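You operate a simulated robot arm through the tools that you are given. There is no shell and no other tool. Be economical: measure what you need, move in short steps, check, and stop when the job is done.

You run a simulated two-armed robot. Do the job below in one go: nothing can be reset, and whatever is moved stays where it is left.

JOB
Hold the slotted bin, pull the divider out, push it into slot 1 and stand an electrode on each side.
Fine: use the two electrodes on the red cart; leave the others.
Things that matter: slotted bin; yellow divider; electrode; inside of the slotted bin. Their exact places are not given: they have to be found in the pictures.

Only the result counts: the job must be done as asked and must still hold three seconds after the hand-in. Knocking over, shifting, dropping, spilling or breaking anything else fails it.

ROBOT AND FRAMES
Two 7-joint arms with two-finger parallel grippers on one trunk, on a base that drives. Base frame: it is fixed to the floor where the robot stands at the start and does not move with it; the origin is under the middle of the robot, x ahead of it, y to its left, z up. Lengths are in mm, angles in degrees, forces in N, time in s.
The left shoulder is at the start at [60, 143, 965], the right one opposite. With the tool pointing down near the work surface each hand reaches from about 320 to 740 mm from the robot's upright axis, wherever it stands, measured 20 degrees to its own side. Places, roughly: inside of the slotted bin [600, 0, 800]; electrode [-12750, -4750, 1250]. Payload 1.57 kg a hand.
Tool frame (each hand has its own): the origin (TCP) lies between the finger pads and is the grasp point; the fingertips stand 30 mm ahead of it; z points along the fingers, y is the line along which they close. The gripper opens to 110 mm. The fingers are 24 mm wide and 12 mm thick; the gripper's body (48 by 112 mm) begins 78 mm behind the TCP.
Orientation is told as [roll, pitch, yaw] about the base's x, y, z axes, in that order, counted from this pose: with the fingers straight down and closing along the base's y, the tool's x points along the base's -x, its y along +y and its z along -z.

CONTROLS
- The arms move only by the tool drive_tool. It takes "left_steps", "right_steps" or both (then of equal length, played together; a hand with none holds still); each is a list of rows, each a list of 7 numbers: the shift along the tool's x, y, z in units of 20 mm (1.0 is 20 mm), then the turn, a rotation vector about the tool's x, y, z in units of 8 degrees (1.0 is 8 degrees), then the finger opening in mm, from 0 to 110. In form: [[x, y, z, ax, ay, az, hand], ...]. A call has 1 to 10 rows; each row shifts and turns the commanded pose from where the row before left it, along the tool's axes as they then stand. A call with a number of a shift or a turn outside -1 to 1 is refused whole. Each row takes 0.2 s and may step no farther than 50 mm and 8.6 degrees from the row before; otherwise, or with a gripper value out of range, the whole call is refused. A pose out of reach is approached as far as the arm can. The call stops where the force on the tool passes 40 N (or 10 N more than at its start, if that is more) or the arm is blocked; 0.2 s more then pass. Each finger travels about 45 mm/s and halts on what it meets, pressing with about 36 N; the grip force reading is that of the motor and also rises with nothing between the fingers. The clock runs only during rows and for 0.2 s after the last one: add rows that do not move to give the fingers time. The reply holds the time, the measured pose of the TCP, the force on the tool along the base axes, the opening and the grip force, in the units named above and with some noise.
- Cameras (640 x 400 px; columns grow to the right, rows downward): "scene" is now at [52.9, -11.1, 1573.7]; the picture's right is [0.07, -1.00, 0.00], its down [-0.70, -0.05, -0.71] and it looks along [0.71, 0.05, -0.70] (base axes); focal length 270 px, centre (320, 200). "left" rides on the left gripper at [70, -16, -141] in its tool frame; the picture's right is [0.23, 0.97, 0.00], its down [-0.85, 0.20, -0.48] and it looks along [-0.47, 0.11, 0.88] (tool axes); focal length 222 px, centre (320, 200). "right" rides on the right gripper at [70, 16, -141] in its tool frame; the picture's right is [-0.23, 0.97, 0.00], its down [-0.86, -0.20, -0.48] and it looks along [-0.47, -0.11, 0.88] (tool axes); focal length 222 px, centre (320, 200).
- grab_frame(camera): a new picture of that camera. It takes no simulated time.
- slide_trunk(by): slides the trunk up (or, below 0, down) by that many mm; the arms and the scene camera ride with it, the base frame stays. It gives what a move gives, with no picture.
- base_move(legs): drives the robot by 1 to 6 legs, each [ahead, left, turn to the left] in mm, mm and degrees, along the robot's own axes; the way and the turn of a leg run together, so that a leg with both is an arc; at most 1500 mm and 180 degrees a leg. The arms and the cameras ride along, it lands a little off, and it stops where it bumps. It gives what a move gives.
- pan_tilt(pan, tilt): turns the head with the scene camera to pan (to the left, within 86 degrees either way) and tilt (down, from -29 to 69), counted from straight ahead of the robot. It gives what a move gives.
- pixel_to_xyz(camera, pixels): there is no depth. For up to 12 entries [column, row, z] of the newest picture of that camera ("zoom" is the newest enlarged one), the place [x, y] in the base frame at which the ray of that pixel passes the height z, good to about 2 mm, but the place of the scene camera against the robot may be out by one fixed shift of up to 25 mm in any direction. It takes no simulated time.
- inspect(camera, box): a new picture of the part [left, top, right, bottom] of that camera's present view, enlarged. It takes no simulated time.
- job_done(): hands the job in; it is judged then, once.

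Go step by step. Measure first, check grasps and placings, and put right what went wrong. The budget is 80 turns and 58 pictures, counting those below and the enlarged ones. Unless the task says otherwise, let go and move clear before handing in, and close with one line.

The tools are called after "Request:" by a JSON object that holds its "api" and its "payload". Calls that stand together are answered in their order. drive_tool: Moves the arms, as the interface text tells. Its arguments: {"type":"object","properties":{"left_steps":{"type":"array","items":{"type":"array","items":{"type":"number"}}},"right_steps":{"type":"array","items":{"type":"array","items":{"type":"number"}}}},"required":[]} The other tools are called the same way: slide_trunk (by) slides the trunk up or down; base_move (legs) drives the base; pan_tilt (pan, tilt) turns the head that bears the scene camera; grab_frame (camera) takes a picture; pixel_to_xyz (camera, pixels) gives the place at which the rays of pixels pass given heights; inspect (camera, box) takes an enlarged picture of a part of a camera's view; job_done () hands the job in.

At the start:

```text
t: 0.0
left_ee_pos: [551.9, 275.1, 1100.8]
left_ee_rot: [-0.1, -0.1, 0.1]
left_ft_force: [-0.6, 0.5, 0.1]
left_width: 110.0
left_grip_force: 0.0
right_ee_pos: [503.7, -228.7, 1147.4]
right_ee_rot: [0.1, -0.1, 0.0]
right_ft_force: [-0.1, 0.0, -0.5]
right_width: 110.1
right_grip_force: 0.1
trunk travel left (down, up): [-564.0, 26.0]
robot x, y, heading: [-1.9, -0.1, 0.2]
head pan, tilt: [3.9, 44.4]
```

scene: 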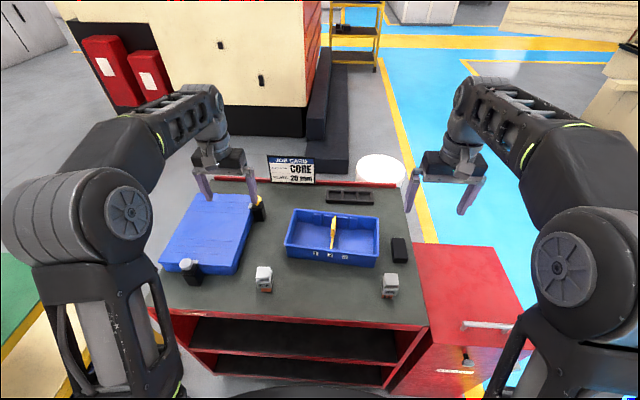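
right: 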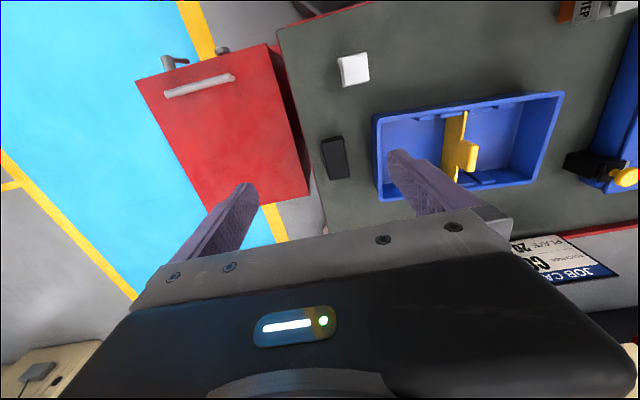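
left: 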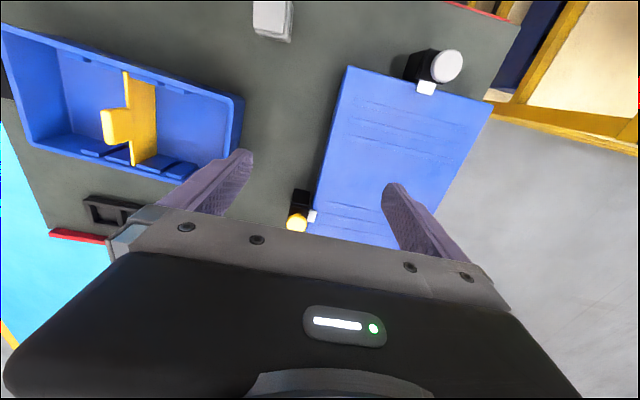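

The bin with the yellow divider is at about (333,237) in the scene and has markings near (330,254). The red cabinet at (465,290) has no electrodes visible on top, so I'll enlarge the views.

Request:
{"api": "inspect", "payload": {"camera": "scene", "box": [230, 150, 430, 310]}}

Request:
{"api": "inspect", "payload": {"camera": "scene", "box": [380, 230, 580, 400]}}

Request:
{"api": "inspect", "payload": {"camera": "right", "box": [300, 0, 640, 260]}}

```text
2.50 times, centred on (330, 230) of scene
```

zoom: 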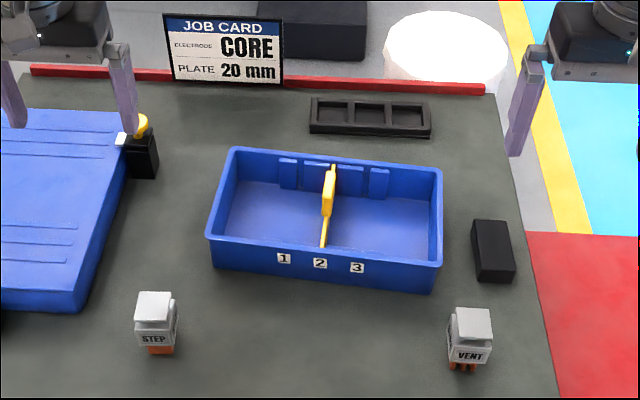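

```text
2.35 times, centred on (480, 315) of scene
```

zoom: 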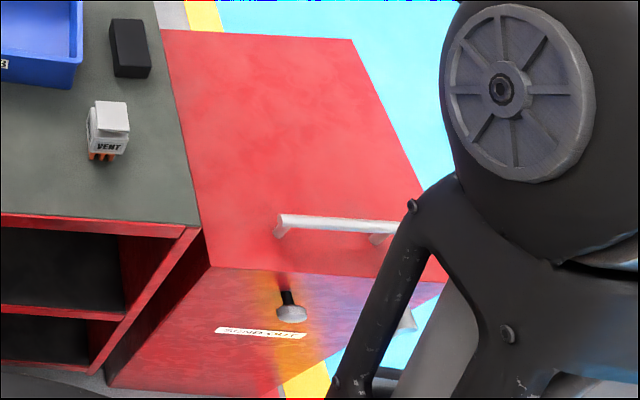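

```text
1.54 times, centred on (470, 130) of right
```

zoom: 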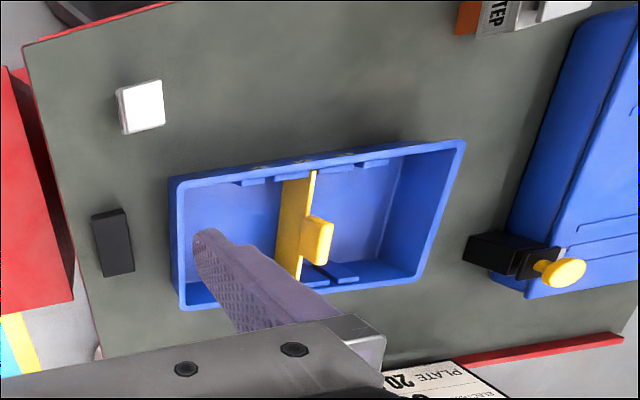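

The loose electrodes on the bench read "STEP" and "VENT", and the job card says CORE, 20 mm. The listed electrode place is far behind the robot, so I'll look around for the red cart.

Request:
{"api": "pan_tilt", "payload": {"pan": -86, "tilt": 10}}

Request:
{"api": "grab_frame", "payload": {"camera": "scene"}}

Request:
{"api": "pan_tilt", "payload": {"pan": 86, "tilt": 10}}

Request:
{"api": "grab_frame", "payload": {"camera": "scene"}}

Request:
{"api": "pan_tilt", "payload": {"pan": 0, "tilt": 5}}

Request:
{"api": "grab_frame", "payload": {"camera": "scene"}}

```text
t: 1.6
left_ee_pos: [551.3, 274.4, 1102.1]
left_ee_rot: [0.0, 0.0, 0.0]
left_ft_force: [0.1, 0.4, -0.7]
left_width: 110.0
left_grip_force: 0.0
right_ee_pos: [502.9, -228.4, 1146.5]
right_ee_rot: [0.0, -0.1, 0.0]
right_ft_force: [0.5, 0.2, -0.3]
right_width: 110.2
right_grip_force: 0.1
trunk travel left (down, up): [-564.0, 26.0]
robot x, y, heading: [-0.4, -0.6, -0.2]
head pan, tilt: [-85.9, 10.0]
```

```text
51 pictures are left
```

scene: 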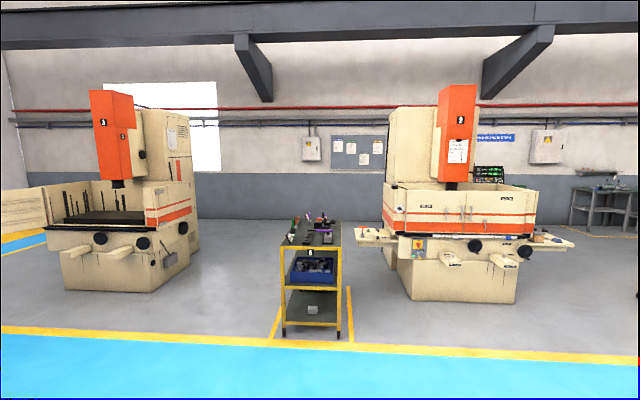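

```text
t: 4.2
left_ee_pos: [551.8, 274.4, 1102.2]
left_ee_rot: [0.1, -0.1, 0.0]
left_ft_force: [0.5, 0.7, 0.0]
left_width: 109.9
left_grip_force: 0.1
right_ee_pos: [503.0, -230.0, 1147.3]
right_ee_rot: [0.0, -0.1, 0.0]
right_ft_force: [0.4, 0.3, 0.3]
right_width: 110.1
right_grip_force: 0.0
trunk travel left (down, up): [-564.0, 26.0]
robot x, y, heading: [1.3, 2.7, 0.2]
head pan, tilt: [85.9, 10.0]
```

```text
50 pictures are left
```

scene: 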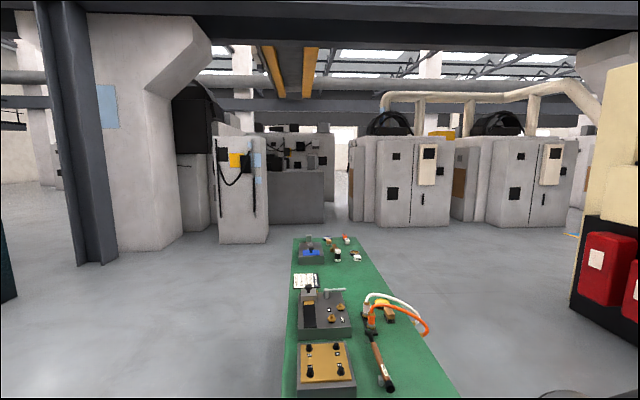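

```text
t: 5.8
left_ee_pos: [550.2, 275.1, 1102.3]
left_ee_rot: [0.0, 0.1, 0.0]
left_ft_force: [-0.4, -0.1, 0.4]
left_width: 110.1
left_grip_force: 0.1
right_ee_pos: [502.8, -229.1, 1145.7]
right_ee_rot: [0.0, -0.1, 0.0]
right_ft_force: [1.1, 0.3, -0.3]
right_width: 110.1
right_grip_force: 0.0
trunk travel left (down, up): [-564.0, 26.0]
robot x, y, heading: [0.4, 1.3, 0.2]
head pan, tilt: [0.0, 5.0]
```

```text
49 pictures are left
```

scene: 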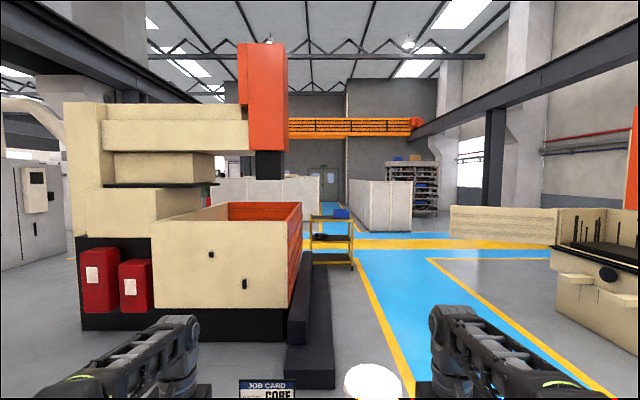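

The divider stands in slot 2 and must go to slot 1, which is towards +y. No red cart is in sight ahead or to either side, so I'll measure the bin first, triangulating its corners in both hand pictures.

Request:
{"api": "pixel_to_xyz", "payload": {"camera": "right", "pixels": [[374, 118, 900], [374, 118, 940], [564, 92, 900], [564, 92, 940], [531, 184, 900], [531, 184, 940], [381, 201, 900], [381, 201, 940], [465, 112, 900], [465, 112, 940], [440, 180, 900], [475, 155, 940]]}}

Request:
{"api": "pixel_to_xyz", "payload": {"camera": "left", "pixels": [[2, 23, 900], [2, 23, 940], [243, 97, 900], [243, 97, 940], [22, 132, 900], [22, 132, 940], [124, 71, 900], [124, 71, 940], [105, 110, 940], [105, 142, 940], [130, 165, 900], [130, 165, 940]]}}

```text
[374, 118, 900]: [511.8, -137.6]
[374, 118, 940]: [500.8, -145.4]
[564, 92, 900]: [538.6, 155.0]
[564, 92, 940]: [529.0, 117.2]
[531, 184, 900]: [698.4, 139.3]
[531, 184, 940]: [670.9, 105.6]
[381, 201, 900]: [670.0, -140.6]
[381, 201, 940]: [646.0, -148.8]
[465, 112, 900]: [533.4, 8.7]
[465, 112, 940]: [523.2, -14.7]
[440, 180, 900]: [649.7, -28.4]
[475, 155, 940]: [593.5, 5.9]
```

```text
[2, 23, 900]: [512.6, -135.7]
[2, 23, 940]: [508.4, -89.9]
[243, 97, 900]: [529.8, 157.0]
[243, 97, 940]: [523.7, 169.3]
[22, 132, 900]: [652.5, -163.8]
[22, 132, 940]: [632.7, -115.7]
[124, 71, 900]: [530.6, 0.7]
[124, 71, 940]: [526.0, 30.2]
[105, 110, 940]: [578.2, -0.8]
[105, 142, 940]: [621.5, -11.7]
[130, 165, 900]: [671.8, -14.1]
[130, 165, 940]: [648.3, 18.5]
```

Triangulation puts the bin rim at z≈900. The corners are about (512,-137), (534,156), (698,139) and (668,-140), a yaw of about -4°, and the tab top is near z 940. I'll bring the left camera over the bin and move the right hand aside for an accurate view.

Request:
{"api": "drive_tool", "payload": {"left_steps": [[-0.2, -1, 0, 0, 0, 0, 110], [-0.2, -1, 0, 0, 0, 0, 110], [-0.2, -1, 0, 0, 0, 0, 110], [-0.2, -1, 0, 0, 0, 0, 110], [-0.2, -1, 0, 0, 0, 0, 110], [-0.2, -1, 0, 0, 0, 0, 110], [-0.2, -1, 0, 0, 0, 0, 110], [0, -1, 0, 0, 0, 0, 110], [0, -1, 0, 0, 0, 0, 110], [0, -1, 0, 0, 0, 0, 110]], "right_steps": [[0, -1, 0, 0, 0, 0, 110], [0, -1, 0, 0, 0, 0, 110], [0, -1, 0, 0, 0, 0, 110], [0, -0.5, 0, 0, 0, 0, 110], [0, 0, 0, 0, 0, 0, 110], [0, 0, 0, 0, 0, 0, 110], [0, 0, 0, 0, 0, 0, 110], [0, 0, 0, 0, 0, 0, 110], [0, 0, 0, 0, 0, 0, 110], [0, 0, 0, 0, 0, 0, 110]]}}

Request:
{"api": "pan_tilt", "payload": {"pan": 0, "tilt": 50}}

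Request:
{"api": "inspect", "payload": {"camera": "left", "box": [170, 20, 450, 195]}}

Request:
{"api": "inspect", "payload": {"camera": "scene", "box": [220, 130, 420, 255]}}

```text
t: 8.1
left_ee_pos: [580.8, 105.5, 1103.5]
left_ee_rot: [0.0, -0.5, 0.0]
left_ft_force: [-0.6, 0.3, 0.4]
left_width: 110.3
left_grip_force: 0.0
left hand out of reach, approached as far as the arm can: row 9, 10
right_ee_pos: [502.1, -277.9, 1144.9]
right_ee_rot: [0.0, -0.2, 0.0]
right_ft_force: [-0.5, 0.2, 0.2]
right_width: 110.3
right_grip_force: 0.0
right hand out of reach, approached as far as the arm can: row 3
trunk travel left (down, up): [-564.0, 26.0]
robot x, y, heading: [4.3, 0.3, 0.4]
head pan, tilt: [0.0, 5.0]
```

```text
t: 9.2
left_ee_pos: [579.4, 105.4, 1103.3]
left_ee_rot: [-0.1, -0.3, 0.0]
left_ft_force: [-0.6, 0.9, -0.2]
left_width: 109.8
left_grip_force: 0.0
right_ee_pos: [500.6, -278.3, 1145.2]
right_ee_rot: [0.0, -0.1, 0.0]
right_ft_force: [0.2, 0.0, -0.1]
right_width: 109.8
right_grip_force: 0.1
trunk travel left (down, up): [-564.0, 26.0]
robot x, y, heading: [1.8, -1.7, 0.0]
head pan, tilt: [0.0, 50.0]
```

```text
2.29 times, centred on (310, 108) of left
```

zoom: 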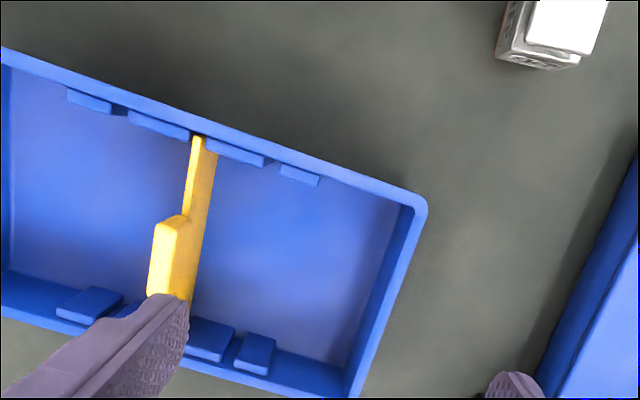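

```text
3.20 times, centred on (320, 192) of scene
```

zoom: 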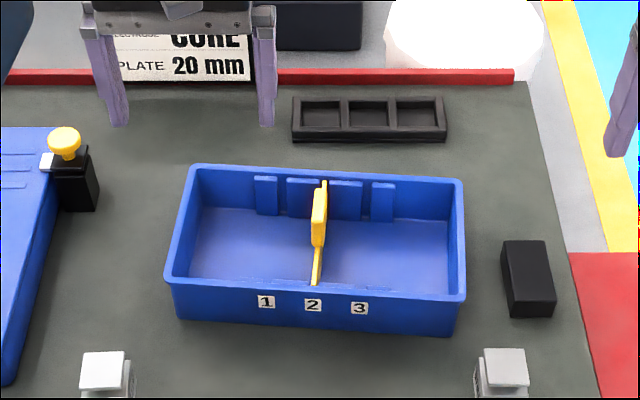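

The near-wall pads are visible: slot 1 lies between the pads at zoom (262,165) and (283,168), and slot 3 is near (120,112). I'll convert these and the tab to coordinates.

Request:
{"api": "pixel_to_xyz", "payload": {"camera": "left", "pixels": [[289, 92.5, 890], [259, 82, 890], [222.5, 69.5, 890], [355.5, 108, 900], [236, 116.5, 940], [246.5, 119, 940], [246, 117, 930], [240.5, 142, 940], [340, 115, 890], [267, 263, 890], [274, 261, 890], [281, 265, 890]]}}

Request:
{"api": "pixel_to_xyz", "payload": {"camera": "zoom", "pixels": [[168, 278, 900], [464, 297, 900], [462, 182, 900], [192, 167, 900], [319, 190, 940], [319, 215, 940], [324, 183, 895], [314, 285, 895], [281, 180, 890], [325, 182, 890], [366, 184, 890], [316, 290, 895]]}}

Request:
{"api": "inspect", "payload": {"camera": "scene", "box": [290, 175, 350, 235]}}

```text
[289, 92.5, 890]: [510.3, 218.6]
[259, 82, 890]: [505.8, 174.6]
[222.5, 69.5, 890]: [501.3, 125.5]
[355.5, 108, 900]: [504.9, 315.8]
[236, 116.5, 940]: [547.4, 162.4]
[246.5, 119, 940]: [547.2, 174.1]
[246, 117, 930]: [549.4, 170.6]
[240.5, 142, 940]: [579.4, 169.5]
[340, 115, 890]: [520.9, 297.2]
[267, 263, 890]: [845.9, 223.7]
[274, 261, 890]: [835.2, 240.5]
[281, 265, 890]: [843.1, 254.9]
```

```text
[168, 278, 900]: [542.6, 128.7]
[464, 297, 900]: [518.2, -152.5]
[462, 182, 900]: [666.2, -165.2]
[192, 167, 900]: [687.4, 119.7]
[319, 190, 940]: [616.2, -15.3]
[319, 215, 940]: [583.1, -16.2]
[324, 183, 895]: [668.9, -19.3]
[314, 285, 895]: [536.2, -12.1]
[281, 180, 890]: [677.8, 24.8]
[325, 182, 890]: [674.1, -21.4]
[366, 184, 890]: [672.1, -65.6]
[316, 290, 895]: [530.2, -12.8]
```

```text
6.67 times, centred on (320, 205) of scene
```

zoom: 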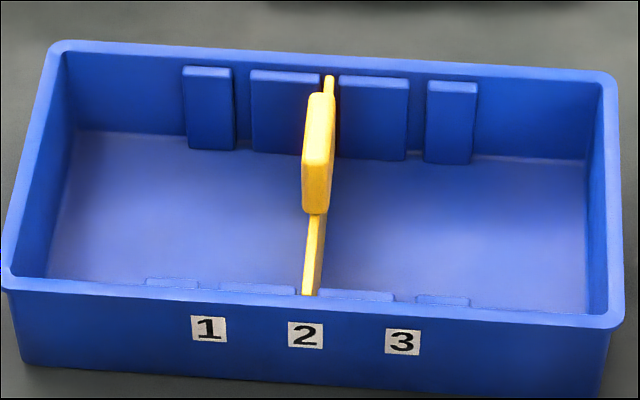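

The left readings were computed from the old start picture, so the hand pose differs, but the slot spacing of about 45 mm is clear. I'll get precise slot positions from this scene enlargement.

Request:
{"api": "pixel_to_xyz", "payload": {"camera": "zoom", "pixels": [[241.5, 72, 890], [330, 75, 890], [416.5, 81, 890], [208.5, 286, 890], [307.5, 294, 890], [404, 300, 890], [5, 280, 900], [622, 322, 900], [617, 80, 900], [55, 45, 900], [316, 96, 940], [313, 155, 940]]}}

Request:
{"api": "grab_frame", "payload": {"camera": "left"}}

```text
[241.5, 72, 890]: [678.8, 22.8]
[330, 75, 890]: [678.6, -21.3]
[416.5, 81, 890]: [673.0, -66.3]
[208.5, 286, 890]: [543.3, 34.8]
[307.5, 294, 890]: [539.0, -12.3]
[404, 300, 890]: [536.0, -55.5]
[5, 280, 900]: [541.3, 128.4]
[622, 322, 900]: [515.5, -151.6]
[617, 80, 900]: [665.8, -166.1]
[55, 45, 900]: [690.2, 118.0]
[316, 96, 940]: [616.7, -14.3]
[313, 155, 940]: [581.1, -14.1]
```

```text
45 pictures are left
```

left: 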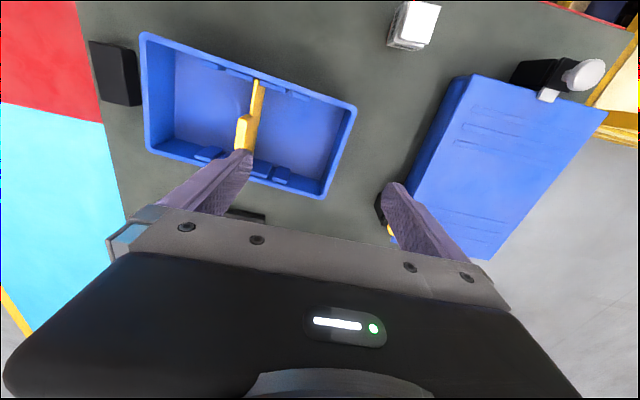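

Slot spacing is 45 mm and bin yaw about -5°. I'll convert the fresh left picture, with rim corners at (141,35), (357,107) and (322,198), and the divider tab.

Request:
{"api": "pixel_to_xyz", "payload": {"camera": "left", "pixels": [[141, 34, 900], [357, 107, 900], [323, 199, 900], [147, 150, 900], [289, 92.5, 890], [259, 82, 890], [222.5, 69.5, 890], [236, 116.5, 940], [246.5, 119, 940], [238, 147, 940]]}}

Request:
{"api": "pixel_to_xyz", "payload": {"camera": "right", "pixels": [[460, 137, 940], [477, 140, 940], [475, 168, 940], [460, 170, 940], [440, 182, 890]]}}

```text
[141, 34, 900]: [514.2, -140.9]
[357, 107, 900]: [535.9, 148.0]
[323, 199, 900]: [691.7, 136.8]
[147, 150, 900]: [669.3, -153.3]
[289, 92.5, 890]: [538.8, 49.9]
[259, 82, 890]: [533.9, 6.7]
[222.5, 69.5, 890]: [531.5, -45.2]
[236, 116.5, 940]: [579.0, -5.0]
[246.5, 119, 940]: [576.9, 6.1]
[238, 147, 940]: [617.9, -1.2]
```

```text
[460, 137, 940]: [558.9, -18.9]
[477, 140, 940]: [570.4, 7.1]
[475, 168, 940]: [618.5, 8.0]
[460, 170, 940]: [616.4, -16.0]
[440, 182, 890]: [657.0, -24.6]
```

The bin corners are (514,-141), (536,148), (692,137) and (669,-153), and the tab centre is about (595,2) with its top near z 945. The right hand will hold the right wall so the left hand can carry the divider away from it, so I'll lower both hands above their targets with yaw -4.4°.

Request:
{"api": "drive_tool", "payload": {"left_steps": [[0, 0, 1, 0, 0, 0, 70], [0, 0, 1, 0, 0, 0, 70], [0, 0, 1, 0, 0, 0, 70], [0, 0, 1, 0, 0, 0, 60], [-0.1, -0.9, 0, 0, 0, 0, 60], [-0.1, -0.9, 0, 0, 0, 0, 60], [-0.1, -0.9, 0, 0, 0, 0, 60], [-0.2, -0.9, 0, 0, 0, 0, 60], [-0.25, -0.9, 0, 0, 0, 0, 60], [0, -0.6, 0, 0, 0, 0.55, 60]], "right_steps": [[0, 0, 1, 0, 0, 0, 60], [0, 0, 1, 0, 0, 0, 40], [0, 0, 1, 0, 0, 0, 34], [0, 0.6, 1, 0, 0, 0, 34], [-0.8, 1, 1, 0, 0, 0, 34], [-0.8, 1, 1, 0, 0, 0, 34], [-0.8, 1, 0.5, 0, 0, 0, 34], [-0.8, 1, 0.3, 0, 0, 0, 34], [-0.8, 1, 0, 0, 0, 0, 34], [-0.6, 1, 0, 0, 0, 0.55, 34]]}}

Request:
{"api": "grab_frame", "payload": {"camera": "right"}}

Request:
{"api": "grab_frame", "payload": {"camera": "left"}}

```text
t: 11.4
left_ee_pos: [594.4, 0.9, 1023.2]
left_ee_rot: [0.0, -0.1, -4.3]
left_ft_force: [0.4, 0.3, 0.8]
left_width: 60.2
left_grip_force: 0.1
right_ee_pos: [594.8, -144.6, 1010.3]
right_ee_rot: [0.0, -0.1, -4.4]
right_ft_force: [-0.2, 0.1, 0.7]
right_width: 33.8
right_grip_force: 0.1
trunk travel left (down, up): [-564.0, 26.0]
robot x, y, heading: [-2.3, -1.8, 0.4]
head pan, tilt: [0.0, 50.0]
```

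```text
44 pictures are left
```

right: 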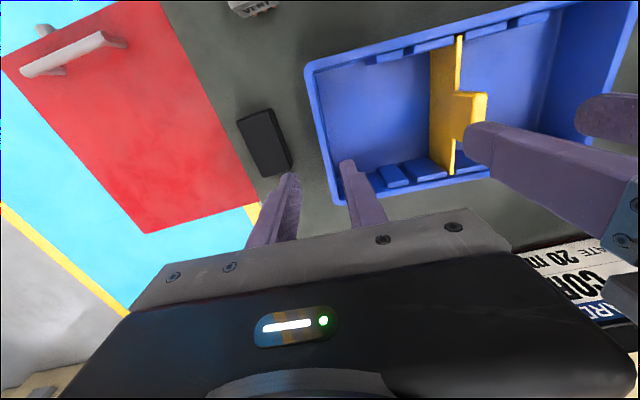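

```text
43 pictures are left
```

left: 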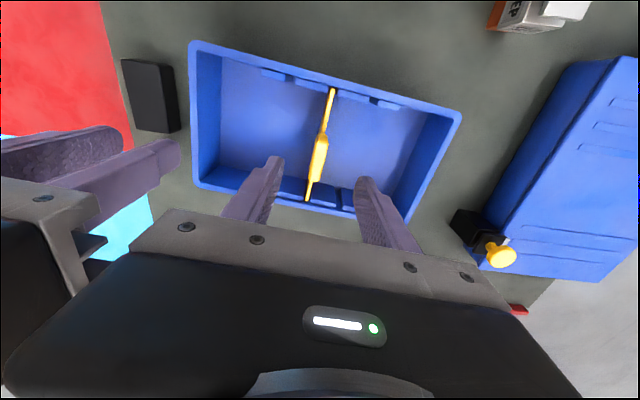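

The right fingers at (290,180) and (350,165) seem to straddle the right wall at about (325,140). I'll check the wall and tab positions from these closer pictures.

Request:
{"api": "pixel_to_xyz", "payload": {"camera": "right", "pixels": [[305, 72, 900], [315, 76, 900], [326, 150, 900], [335, 150, 900], [337, 203, 900], [458, 40, 890], [456, 173, 890], [378, 58, 890]]}}

Request:
{"api": "pixel_to_xyz", "payload": {"camera": "left", "pixels": [[192, 42, 900], [461, 115, 900], [318, 136, 945], [328, 138, 945], [320, 178, 945], [313, 177, 945], [333, 90, 890], [308, 200, 890], [371, 100, 890]]}}

Request:
{"api": "inspect", "payload": {"camera": "left", "box": [230, 70, 430, 220]}}

```text
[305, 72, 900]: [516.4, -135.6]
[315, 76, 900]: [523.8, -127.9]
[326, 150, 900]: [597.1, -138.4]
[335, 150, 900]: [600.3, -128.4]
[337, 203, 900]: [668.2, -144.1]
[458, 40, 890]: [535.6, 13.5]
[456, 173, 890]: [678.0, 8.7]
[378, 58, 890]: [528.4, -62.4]
```

```text
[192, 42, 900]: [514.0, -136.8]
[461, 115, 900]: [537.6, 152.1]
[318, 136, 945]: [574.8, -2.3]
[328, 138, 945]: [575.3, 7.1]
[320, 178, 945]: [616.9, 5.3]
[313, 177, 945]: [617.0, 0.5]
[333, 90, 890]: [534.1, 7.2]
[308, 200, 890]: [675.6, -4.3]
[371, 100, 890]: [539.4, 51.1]
```

```text
2.67 times, centred on (330, 145) of left
```

zoom: 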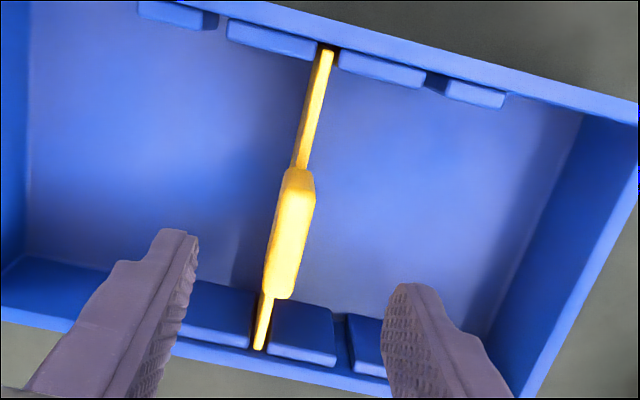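

The right wall centre is at y≈-135 and the tab centre at (596,2.5), with the left hand already aligned. I'll shift the right hand +9 mm in y and lower it onto the wall, and lower the left hand around the tab.

Request:
{"api": "drive_tool", "payload": {"right_steps": [[0, 0.45, 0, 0, 0, 0, 34], [0, 0, 1, 0, 0, 0, 34], [0, 0, 1, 0, 0, 0, 34], [0, 0, 1, 0, 0, 0, 34], [0, 0, 1, 0, 0, 0, 34], [0, 0, 1, 0, 0, 0, 34], [0, 0, 0.5, 0, 0, 0, 34], [0, 0, 0.5, 0, 0, 0, 34], [0, 0, 0, 0, 0, 0, 34]], "left_steps": [[0, 0.08, 0, 0, 0, 0, 50], [0, 0, 1, 0, 0, 0, 50], [0, 0, 1, 0, 0, 0, 50], [0, 0, 1, 0, 0, 0, 50], [0, 0, 1, 0, 0, 0, 50], [0, 0, 0.5, 0, 0, 0, 50], [0, 0, 0.4, 0, 0, 0, 50], [0, 0, 0, 0, 0, 0, 50], [0, 0, 0, 0, 0, 0, 50]]}}

Request:
{"api": "grab_frame", "payload": {"camera": "right"}}

Request:
{"api": "grab_frame", "payload": {"camera": "left"}}

```text
t: 13.4
left_ee_pos: [595.1, 3.0, 924.6]
left_ee_rot: [0.0, 0.0, -4.5]
left_ft_force: [0.8, -0.9, -0.3]
left_width: 50.2
left_grip_force: 0.0
right_ee_pos: [595.3, -137.1, 888.3]
right_ee_rot: [0.0, -0.2, -4.4]
right_ft_force: [-0.4, 0.3, 0.6]
right_width: 34.0
right_grip_force: 0.0
trunk travel left (down, up): [-564.0, 26.0]
robot x, y, heading: [2.5, 0.2, -0.2]
head pan, tilt: [0.0, 50.0]
```

```text
41 pictures are left
```

right: 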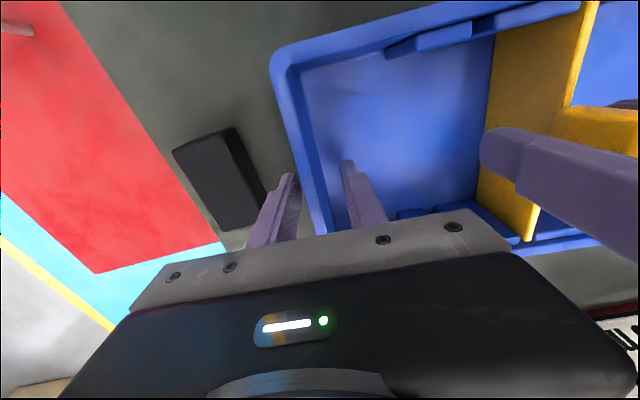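

```text
40 pictures are left
```

left: 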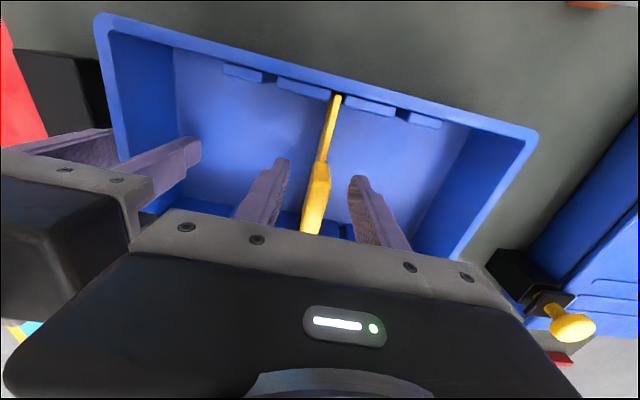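

Both hands straddle their targets: the wall at (310,180) lies between the right fingers and the tab at (318,195) between the left ones. I'll close both.

Request:
{"api": "drive_tool", "payload": {"right_steps": [[0, 0, 0, 0, 0, 0, 20], [0, 0, 0, 0, 0, 0, 0], [0, 0, 0, 0, 0, 0, 0], [0, 0, 0, 0, 0, 0, 0], [0, 0, 0, 0, 0, 0, 0]], "left_steps": [[0, 0, 0, 0, 0, 0, 40], [0, 0, 0, 0, 0, 0, 25], [0, 0, 0, 0, 0, 0, 0], [0, 0, 0, 0, 0, 0, 0], [0, 0, 0, 0, 0, 0, 0]]}}

```text
t: 14.6
left_ee_pos: [594.8, 2.4, 924.5]
left_ee_rot: [0.0, 0.0, -4.4]
left_ft_force: [-3.0, -6.2, 1.0]
left_width: 12.5
left_grip_force: 28.9
right_ee_pos: [595.6, -136.4, 890.2]
right_ee_rot: [0.0, -0.1, -4.5]
right_ft_force: [2.0, 5.6, 0.2]
right_width: 3.9
right_grip_force: 24.8
trunk travel left (down, up): [-564.0, 26.0]
robot x, y, heading: [-3.1, 0.0, 0.1]
head pan, tilt: [0.0, 50.0]
```

Both are gripped, the tab 12.5 mm wide and the wall 3.9 mm. I'll pull the divider straight up 70 mm.

Request:
{"api": "drive_tool", "payload": {"left_steps": [[0, 0, -0.3, 0, 0, 0, 0], [0, 0, -0.4, 0, 0, 0, 0], [0, 0, -0.5, 0, 0, 0, 0], [0, 0, -0.5, 0, 0, 0, 0], [0, 0, -0.5, 0, 0, 0, 0], [0, 0, -0.5, 0, 0, 0, 0], [0, 0, -0.5, 0, 0, 0, 0], [0, 0, -0.4, 0, 0, 0, 0], [0, 0, 0, 0, 0, 0, 0]]}}

Request:
{"api": "inspect", "payload": {"camera": "scene", "box": [240, 130, 400, 250]}}

```text
t: 16.6
left_ee_pos: [595.4, 2.8, 997.4]
left_ee_rot: [0.1, 0.0, -4.5]
left_ft_force: [-0.4, 0.3, -0.2]
left_width: 12.2
left_grip_force: 29.6
right_ee_pos: [594.9, -137.4, 888.8]
right_ee_rot: [0.0, -0.1, -4.5]
right_ft_force: [-0.6, -1.0, 0.6]
right_width: 3.9
right_grip_force: 25.0
trunk travel left (down, up): [-564.0, 26.0]
robot x, y, heading: [-3.6, 1.1, 0.2]
head pan, tilt: [0.0, 50.0]
```

```text
3.33 times, centred on (320, 190) of scene
```

zoom: 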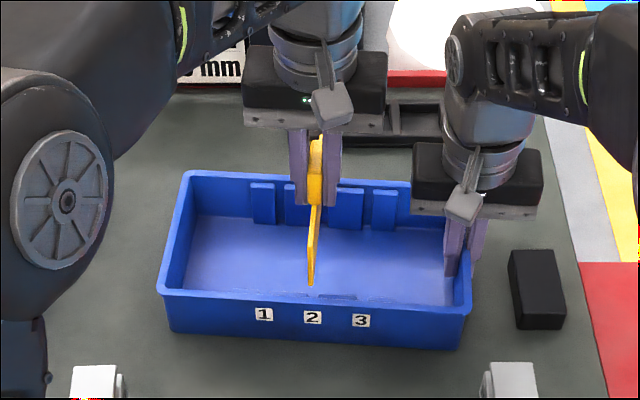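

The divider is out and clear above the rim. I'll shift it 45 mm along the bin's long axis toward slot 1 and check before pushing it in.

Request:
{"api": "drive_tool", "payload": {"left_steps": [[0, 0.75, 0, 0, 0, 0, 0], [0, 0.75, 0, 0, 0, 0, 0], [0, 0.75, 0, 0, 0, 0, 0], [0, 0, 1, 0, 0, 0, 0], [0, 0, 0, 0, 0, 0, 0]]}}

Request:
{"api": "inspect", "payload": {"camera": "scene", "box": [270, 165, 370, 240]}}

Request:
{"api": "inspect", "payload": {"camera": "left", "box": [220, 60, 440, 225]}}

```text
t: 17.8
left_ee_pos: [599.1, 48.2, 975.3]
left_ee_rot: [0.0, 0.0, -4.5]
left_ft_force: [0.1, 0.1, -0.6]
left_width: 12.4
left_grip_force: 29.2
right_ee_pos: [596.9, -136.4, 888.3]
right_ee_rot: [0.0, -0.1, -4.4]
right_ft_force: [-0.5, 0.5, 0.6]
right_width: 3.9
right_grip_force: 24.3
trunk travel left (down, up): [-564.0, 26.0]
robot x, y, heading: [-1.9, -0.6, 0.1]
head pan, tilt: [0.0, 50.0]
```

```text
5.33 times, centred on (320, 202) of scene
```

zoom: 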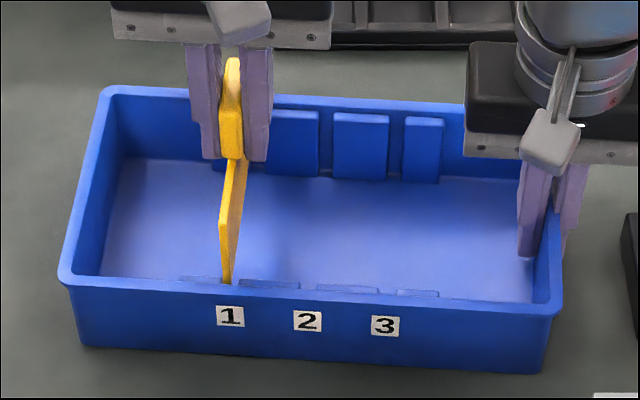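

```text
2.42 times, centred on (330, 142) of left
```

zoom: 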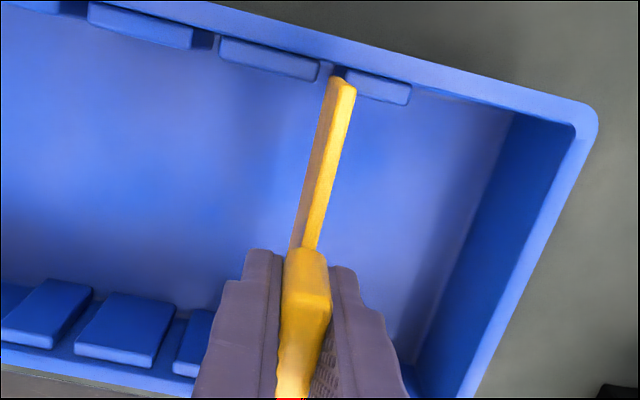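

The plate's near lower end at scene zoom (226,282) lines up with the slot between pads ending at about (222) and (240). I'll lower slowly, stopping on contact.

Request:
{"api": "drive_tool", "payload": {"left_steps": [[0, 0, 0.4, 0, 0, 0, 0], [0, 0, 0.4, 0, 0, 0, 0], [0, 0, 0.3, 0, 0, 0, 0], [0, 0, 0.3, 0, 0, 0, 0], [0, 0, 0.3, 0, 0, 0, 0], [0, 0, 0.3, 0, 0, 0, 0], [0, 0, 0.2, 0, 0, 0, 0]]}}

Request:
{"api": "inspect", "payload": {"camera": "scene", "box": [270, 165, 370, 240]}}

```text
t: 19.4
left_ee_pos: [599.0, 48.7, 933.6]
left_ee_rot: [0.0, 0.0, -4.5]
left_ft_force: [0.2, -0.5, -1.1]
left_width: 12.1
left_grip_force: 29.1
right_ee_pos: [596.0, -137.1, 888.8]
right_ee_rot: [0.1, 0.0, -4.4]
right_ft_force: [0.1, 1.5, 0.9]
right_width: 3.7
right_grip_force: 24.6
trunk travel left (down, up): [-564.0, 26.0]
robot x, y, heading: [2.0, -1.1, 0.3]
head pan, tilt: [0.0, 50.0]
```

```text
5.33 times, centred on (320, 202) of scene
```

zoom: 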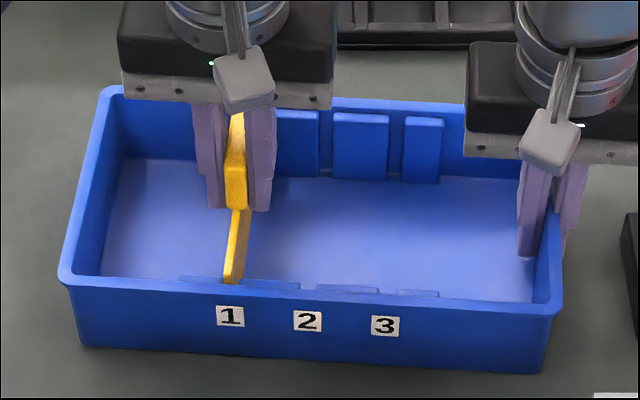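

It went in without resistance. I'll push the last 9 mm to the original seated height (z 924.5).

Request:
{"api": "drive_tool", "payload": {"left_steps": [[0, 0, 0.25, 0, 0, 0, 0], [0, 0, 0.15, 0, 0, 0, 0], [0, 0, 0.1, 0, 0, 0, 0], [0, 0, 0.05, 0, 0, 0, 0], [0, 0, 0, 0, 0, 0, 0]]}}

```text
t: 20.6
left_ee_pos: [598.4, 47.2, 924.9]
left_ee_rot: [0.0, -0.3, -4.4]
left_ft_force: [-4.1, 0.6, 24.8]
left_width: 12.6
left_grip_force: 29.5
right_ee_pos: [594.1, -137.1, 889.8]
right_ee_rot: [0.0, -0.1, -4.4]
right_ft_force: [2.3, 0.6, -7.9]
right_width: 3.7
right_grip_force: 24.7
trunk travel left (down, up): [-564.0, 26.0]
robot x, y, heading: [-0.6, 3.2, -0.1]
head pan, tilt: [0.0, 50.0]
```

It is seated, with 25 N of reaction at the original height. I'll ease off, open the left hand and raise it, then release the right hand and raise it too.

Request:
{"api": "drive_tool", "payload": {"left_steps": [[0, 0, -0.06, 0, 0, 0, 0], [0, 0, 0, 0, 0, 0, 25], [0, 0, 0, 0, 0, 0, 40], [0, 0, 0, 0, 0, 0, 40], [0, 0, -0.5, 0, 0, 0, 40], [0, 0, -1, 0, 0, 0, 40], [0, 0, -1, 0, 0, 0, 40], [0, 0, -1, 0, 0, 0, 40], [0, 0, -1, 0, 0, 0, 40], [0, 0, -1, 0, 0, 0, 40]]}}

Request:
{"api": "drive_tool", "payload": {"right_steps": [[0, 0, 0, 0, 0, 0, 15], [0, 0, 0, 0, 0, 0, 30], [0, 0, 0, 0, 0, 0, 30], [0, 0, -0.5, 0, 0, 0, 30], [0, 0, -1, 0, 0, 0, 30], [0, 0, -1, 0, 0, 0, 30], [0, 0, -1, 0, 0, 0, 30], [0, 0, -1, 0, 0, 0, 30], [0, 0, -1, 0, 0, 0, 30], [0, 0, -1, 0, 0, 0, 30]], "left_steps": [[0, 0, 0, 0, 0, 0, 40], [0, 0.5, 0, 0, 0, 0, 40], [0, 1, 0, 0, 0, 0, 40], [0, 1, 0, 0, 0, 0, 40], [0, 1, 0, 0, 0, 0, 40], [0, 1, 0, 0, 0, 0, 40], [0, 1, 0, 0, 0, 0, 40], [0, 1, 0, 0, 0, 0, 40], [0, 0, 0, 0, 0, 0, 40], [0, 0, 0, 0, 0, 0, 40]]}}

Request:
{"api": "inspect", "payload": {"camera": "scene", "box": [240, 140, 400, 250]}}

```text
t: 22.8
left_ee_pos: [598.9, 48.6, 1032.0]
left_ee_rot: [0.0, -0.1, -4.4]
left_ft_force: [-0.7, 0.1, -1.1]
left_width: 39.9
left_grip_force: 0.0
right_ee_pos: [596.8, -136.6, 890.1]
right_ee_rot: [0.0, -0.1, -4.4]
right_ft_force: [-1.0, -0.5, -0.5]
right_width: 3.8
right_grip_force: 24.8
trunk travel left (down, up): [-564.0, 26.0]
robot x, y, heading: [-1.5, 0.8, 0.0]
head pan, tilt: [0.0, 50.0]
```

```text
t: 25.0
left_ee_pos: [608.6, 176.2, 1033.2]
left_ee_rot: [0.0, 0.1, -4.4]
left_ft_force: [-1.1, 0.0, -0.1]
left_width: 40.1
left_grip_force: 0.1
right_ee_pos: [594.4, -135.9, 1019.7]
right_ee_rot: [0.0, -0.2, -4.4]
right_ft_force: [0.1, -0.2, -0.4]
right_width: 29.9
right_grip_force: 0.0
trunk travel left (down, up): [-564.0, 26.0]
robot x, y, heading: [1.9, 0.3, 0.1]
head pan, tilt: [0.0, 50.0]
```

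```text
3.64 times, centred on (320, 195) of scene
```

zoom: 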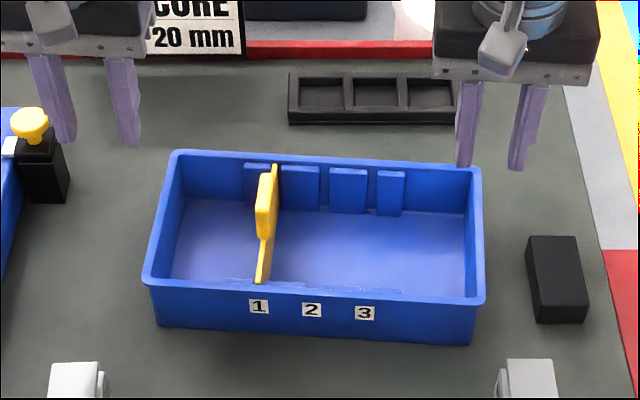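

The divider is in slot 1. I'll draw the hands in and raise them, back off from the bench, turn right and look for the red cart towards (-12750,-4750).

Request:
{"api": "drive_tool", "payload": {"left_steps": [[0.9, 0, -0.3, 0, 0, -0.1, 60], [0.9, 0, -0.3, 0, 0, -0.1, 60], [0.9, 0, -0.3, 0, 0, -0.1, 60], [0.9, 0, -0.3, 0, 0, -0.1, 60], [0.9, 0, 0, 0, 0, -0.15, 60], [0.9, 0, 0, 0, 0, 0, 60], [0.9, 0, 0, 0, 0, 0, 60], [0.9, 0, 0, 0, 0, 0, 60]], "right_steps": [[0.9, 0, -0.3, 0, 0, -0.1, 60], [0.9, -0.2, -0.3, 0, 0, -0.1, 60], [0.9, -0.3, -0.3, 0, 0, -0.1, 60], [0.9, -0.3, -0.3, 0, 0, -0.1, 60], [0.9, -0.3, 0, 0, 0, -0.15, 60], [0.9, -0.3, 0, 0, 0, 0, 60], [0.9, 0, 0, 0, 0, 0, 60], [0.9, 0, 0, 0, 0, 0, 60]]}}

Request:
{"api": "base_move", "payload": {"legs": [[-350, 0, 0], [0, 0, -90]]}}

Request:
{"api": "pan_tilt", "payload": {"pan": -80, "tilt": 8}}

Request:
{"api": "grab_frame", "payload": {"camera": "scene"}}

```text
t: 26.8
left_ee_pos: [462.6, 183.5, 1057.6]
left_ee_rot: [0.0, -0.1, 0.0]
left_ft_force: [-0.7, 0.2, -0.9]
left_width: 60.2
left_grip_force: 0.2
right_ee_pos: [450.8, -160.7, 1043.1]
right_ee_rot: [0.0, -0.1, 0.0]
right_ft_force: [0.0, 1.3, -0.1]
right_width: 60.0
right_grip_force: 0.1
trunk travel left (down, up): [-564.0, 26.0]
robot x, y, heading: [2.4, -2.2, -0.2]
head pan, tilt: [0.0, 50.0]
```

```text
t: 32.9
left_ee_pos: [-180.1, -468.4, 1057.8]
left_ee_rot: [0.1, 0.0, -91.6]
left_ft_force: [0.2, -1.2, 0.5]
left_width: 60.2
left_grip_force: 0.0
right_ee_pos: [-523.2, -445.8, 1043.4]
right_ee_rot: [0.0, -0.1, -91.6]
right_ft_force: [0.3, 0.5, 0.9]
right_width: 60.0
right_grip_force: 0.1
trunk travel left (down, up): [-564.0, 26.0]
robot x, y, heading: [-348.0, 2.5, -91.9]
head pan, tilt: [0.0, 50.0]
```

```text
t: 34.4
left_ee_pos: [-180.5, -469.0, 1056.4]
left_ee_rot: [0.0, 0.0, -91.6]
left_ft_force: [-0.1, -0.3, -0.2]
left_width: 60.0
left_grip_force: 0.0
right_ee_pos: [-523.8, -445.6, 1042.3]
right_ee_rot: [0.0, -0.1, -91.6]
right_ft_force: [0.1, -0.3, -0.3]
right_width: 60.0
right_grip_force: 0.0
trunk travel left (down, up): [-564.0, 26.0]
robot x, y, heading: [-350.5, 0.3, -91.8]
head pan, tilt: [-80.0, 8.0]
```

```text
34 pictures are left
```

scene: 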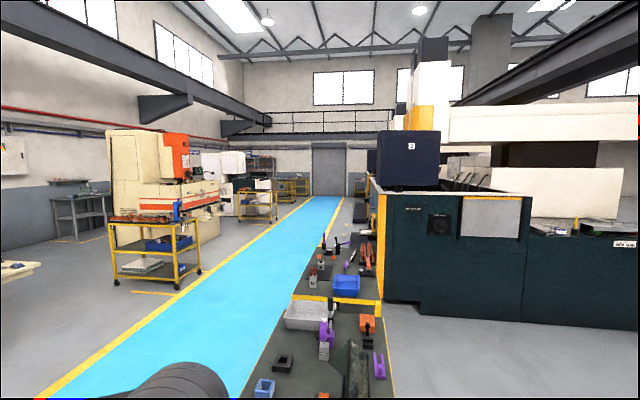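

A blue aisle leads away toward -x, and the target direction falls near pixel (259,172). I'll enlarge that area.

Request:
{"api": "inspect", "payload": {"camera": "scene", "box": [200, 140, 400, 265]}}

```text
3.20 times, centred on (300, 202) of scene
```

zoom: 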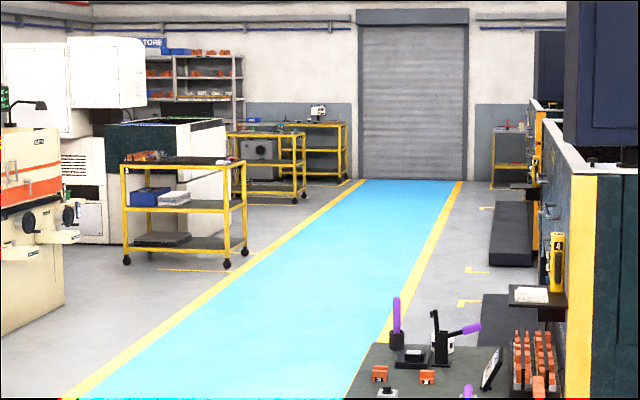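

No red cart is obvious yet, but there is a "STORE" shelf and carts at the far end. I'll enlarge the far end more.

Request:
{"api": "inspect", "payload": {"camera": "scene", "box": [230, 145, 310, 205]}}

Request:
{"api": "inspect", "payload": {"camera": "scene", "box": [300, 160, 400, 225]}}

```text
6.67 times, centred on (270, 175) of scene
```

zoom: 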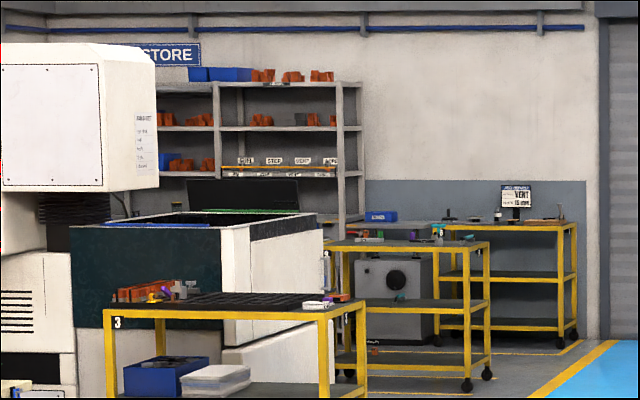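

```text
6.15 times, centred on (350, 192) of scene
```

zoom: 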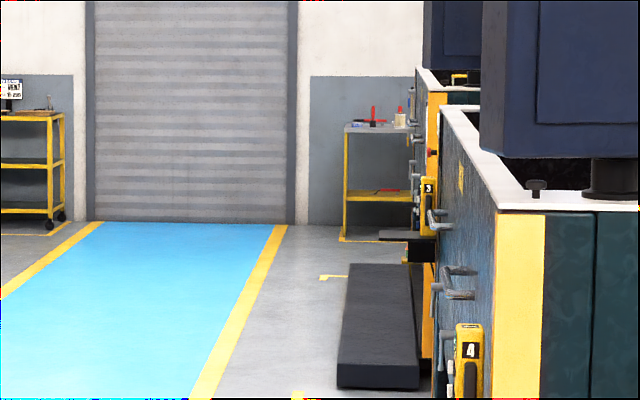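

The far shelf holds stocks of labelled electrodes; every other cart is yellow-framed, and the only red-framed cart is the one with the bin. It carries exactly two electrodes, STEP and VENT. So those two are the ones asked for, whatever the job card says, and I'll drive back to about 50 mm short of the start.

Request:
{"api": "base_move", "payload": {"legs": [[0, 0, 91.8], [300, 0, 0]]}}

Request:
{"api": "pan_tilt", "payload": {"pan": 0, "tilt": 50}}

Request:
{"api": "grab_frame", "payload": {"camera": "scene"}}

Request:
{"api": "grab_frame", "payload": {"camera": "left"}}

Request:
{"api": "grab_frame", "payload": {"camera": "right"}}

```text
t: 40.4
left_ee_pos: [404.5, 189.6, 1056.7]
left_ee_rot: [0.0, 0.0, 0.4]
left_ft_force: [-0.2, 0.4, -0.1]
left_width: 60.1
left_grip_force: 0.1
right_ee_pos: [394.2, -154.6, 1042.5]
right_ee_rot: [0.0, 0.0, 0.4]
right_ft_force: [1.1, 0.0, 0.1]
right_width: 60.2
right_grip_force: 0.1
trunk travel left (down, up): [-564.0, 26.0]
robot x, y, heading: [-60.3, 2.5, 0.4]
head pan, tilt: [-80.0, 8.0]
```

```text
t: 41.9
left_ee_pos: [404.4, 188.4, 1057.6]
left_ee_rot: [0.0, -0.1, 0.4]
left_ft_force: [0.5, 0.1, 0.5]
left_width: 59.8
left_grip_force: 0.0
right_ee_pos: [393.1, -153.2, 1043.5]
right_ee_rot: [-0.1, -0.1, 0.5]
right_ft_force: [0.0, -0.9, -0.2]
right_width: 60.3
right_grip_force: 0.0
trunk travel left (down, up): [-564.0, 26.0]
robot x, y, heading: [-63.6, 3.8, 0.2]
head pan, tilt: [0.0, 50.0]
```

```text
30 pictures are left
```

scene: 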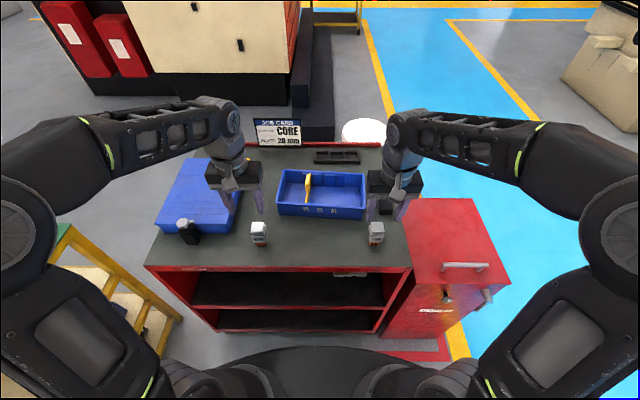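

```text
29 pictures are left
```

left: 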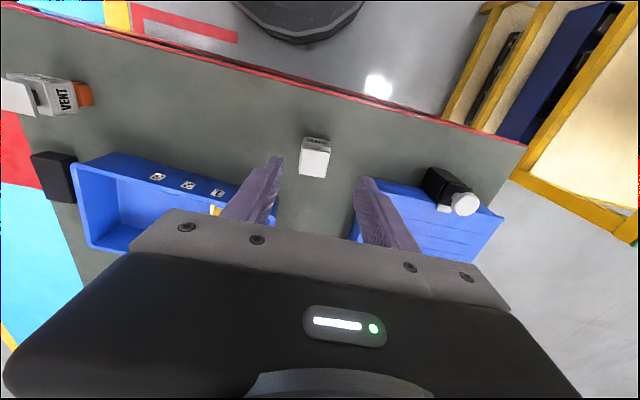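

```text
28 pictures are left
```

right: 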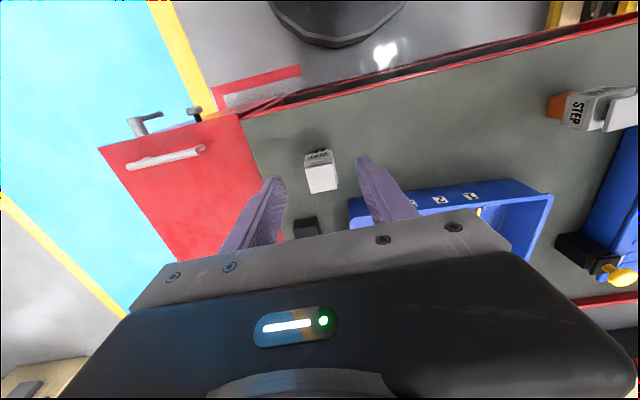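

Both electrodes stand upright on their copper with a white holder on top: STEP at left (315,163), VENT at right (320,178). I'll triangulate their tops and enlarge them.

Request:
{"api": "inspect", "payload": {"camera": "left", "box": [270, 115, 370, 195]}}

Request:
{"api": "inspect", "payload": {"camera": "right", "box": [270, 130, 370, 210]}}

Request:
{"api": "inspect", "payload": {"camera": "scene", "box": [235, 205, 405, 265]}}

Request:
{"api": "pixel_to_xyz", "payload": {"camera": "left", "pixels": [[315, 163, 900], [315, 163, 940], [37, 115, 900], [37, 115, 940], [37, 115, 920], [315, 163, 920]]}}

Request:
{"api": "pixel_to_xyz", "payload": {"camera": "right", "pixels": [[321, 178, 900], [321, 178, 920], [321, 178, 940], [606, 130, 900], [606, 130, 920], [606, 130, 940]]}}

```text
5.00 times, centred on (320, 155) of left
```

zoom: 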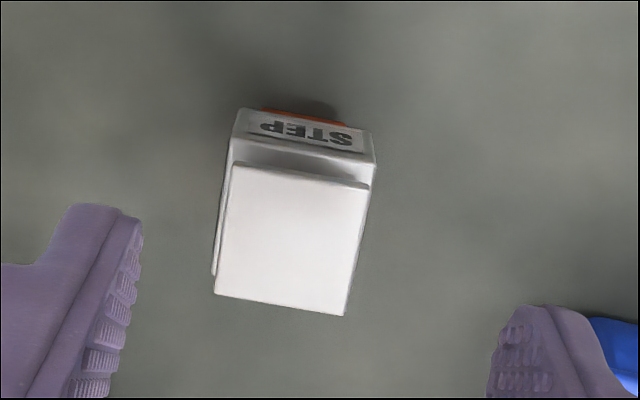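

```text
5.00 times, centred on (320, 170) of right
```

zoom: 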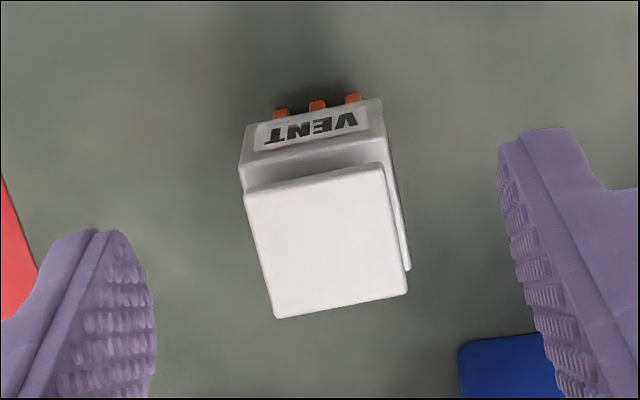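

```text
3.76 times, centred on (320, 235) of scene
```

zoom: 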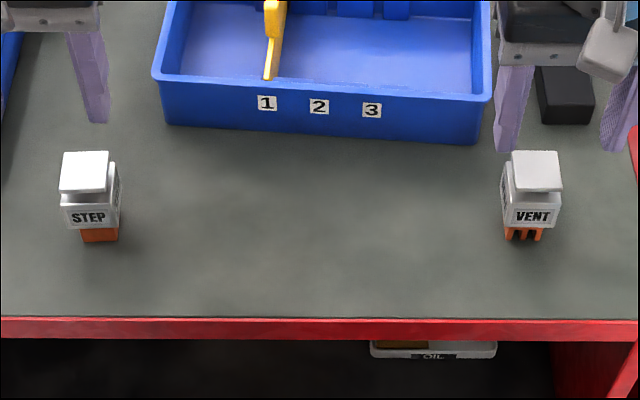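

```text
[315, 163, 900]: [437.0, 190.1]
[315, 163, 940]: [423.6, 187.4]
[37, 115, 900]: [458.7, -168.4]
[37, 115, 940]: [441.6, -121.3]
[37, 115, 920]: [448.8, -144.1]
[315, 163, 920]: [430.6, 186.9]
```

```text
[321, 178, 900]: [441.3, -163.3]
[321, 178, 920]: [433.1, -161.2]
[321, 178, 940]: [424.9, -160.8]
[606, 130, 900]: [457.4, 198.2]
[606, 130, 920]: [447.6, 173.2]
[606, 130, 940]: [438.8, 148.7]
```

I'll get the holder heights by comparing with the scene zoom: STEP cap centre (85,172), VENT cap (536,170), and bin rim corners to check the offset.

Request:
{"api": "pixel_to_xyz", "payload": {"camera": "zoom", "pixels": [[85, 172, 900], [85, 172, 920], [85, 172, 940], [536, 171, 900], [536, 171, 920], [536, 171, 940], [153, 75, 900], [491, 98, 900], [100, 240, 840], [523, 240, 840], [320, 320, 840], [272, 78, 890]]}}

Request:
{"api": "pixel_to_xyz", "payload": {"camera": "left", "pixels": [[72, 167, 900], [316.4, 148.6, 910], [343.7, 152, 910], [313, 174, 910], [339, 177.6, 910], [317, 138, 860], [345, 142, 860], [322, 136, 840]]}}

Request:
{"api": "pixel_to_xyz", "payload": {"camera": "right", "pixels": [[305, 169, 910], [333, 163, 910], [311.5, 193.5, 910], [337.5, 188.5, 910], [349, 200, 900], [554, 196, 900]]}}

```text
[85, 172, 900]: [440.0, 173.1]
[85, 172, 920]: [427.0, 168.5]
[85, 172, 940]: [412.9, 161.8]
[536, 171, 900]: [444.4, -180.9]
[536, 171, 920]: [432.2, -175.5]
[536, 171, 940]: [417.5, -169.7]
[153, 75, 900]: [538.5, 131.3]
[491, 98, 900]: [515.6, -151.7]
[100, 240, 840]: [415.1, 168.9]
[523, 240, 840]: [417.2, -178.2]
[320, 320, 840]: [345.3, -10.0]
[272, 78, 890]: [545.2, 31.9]
```

```text
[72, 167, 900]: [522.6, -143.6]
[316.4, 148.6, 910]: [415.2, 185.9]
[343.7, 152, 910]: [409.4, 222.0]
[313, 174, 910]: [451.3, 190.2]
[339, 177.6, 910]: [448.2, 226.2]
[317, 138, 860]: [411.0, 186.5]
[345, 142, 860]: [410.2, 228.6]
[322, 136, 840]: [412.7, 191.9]
```

```text
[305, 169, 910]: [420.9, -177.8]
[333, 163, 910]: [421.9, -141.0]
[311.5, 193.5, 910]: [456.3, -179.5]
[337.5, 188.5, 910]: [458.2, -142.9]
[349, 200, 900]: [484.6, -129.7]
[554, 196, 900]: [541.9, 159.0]
```

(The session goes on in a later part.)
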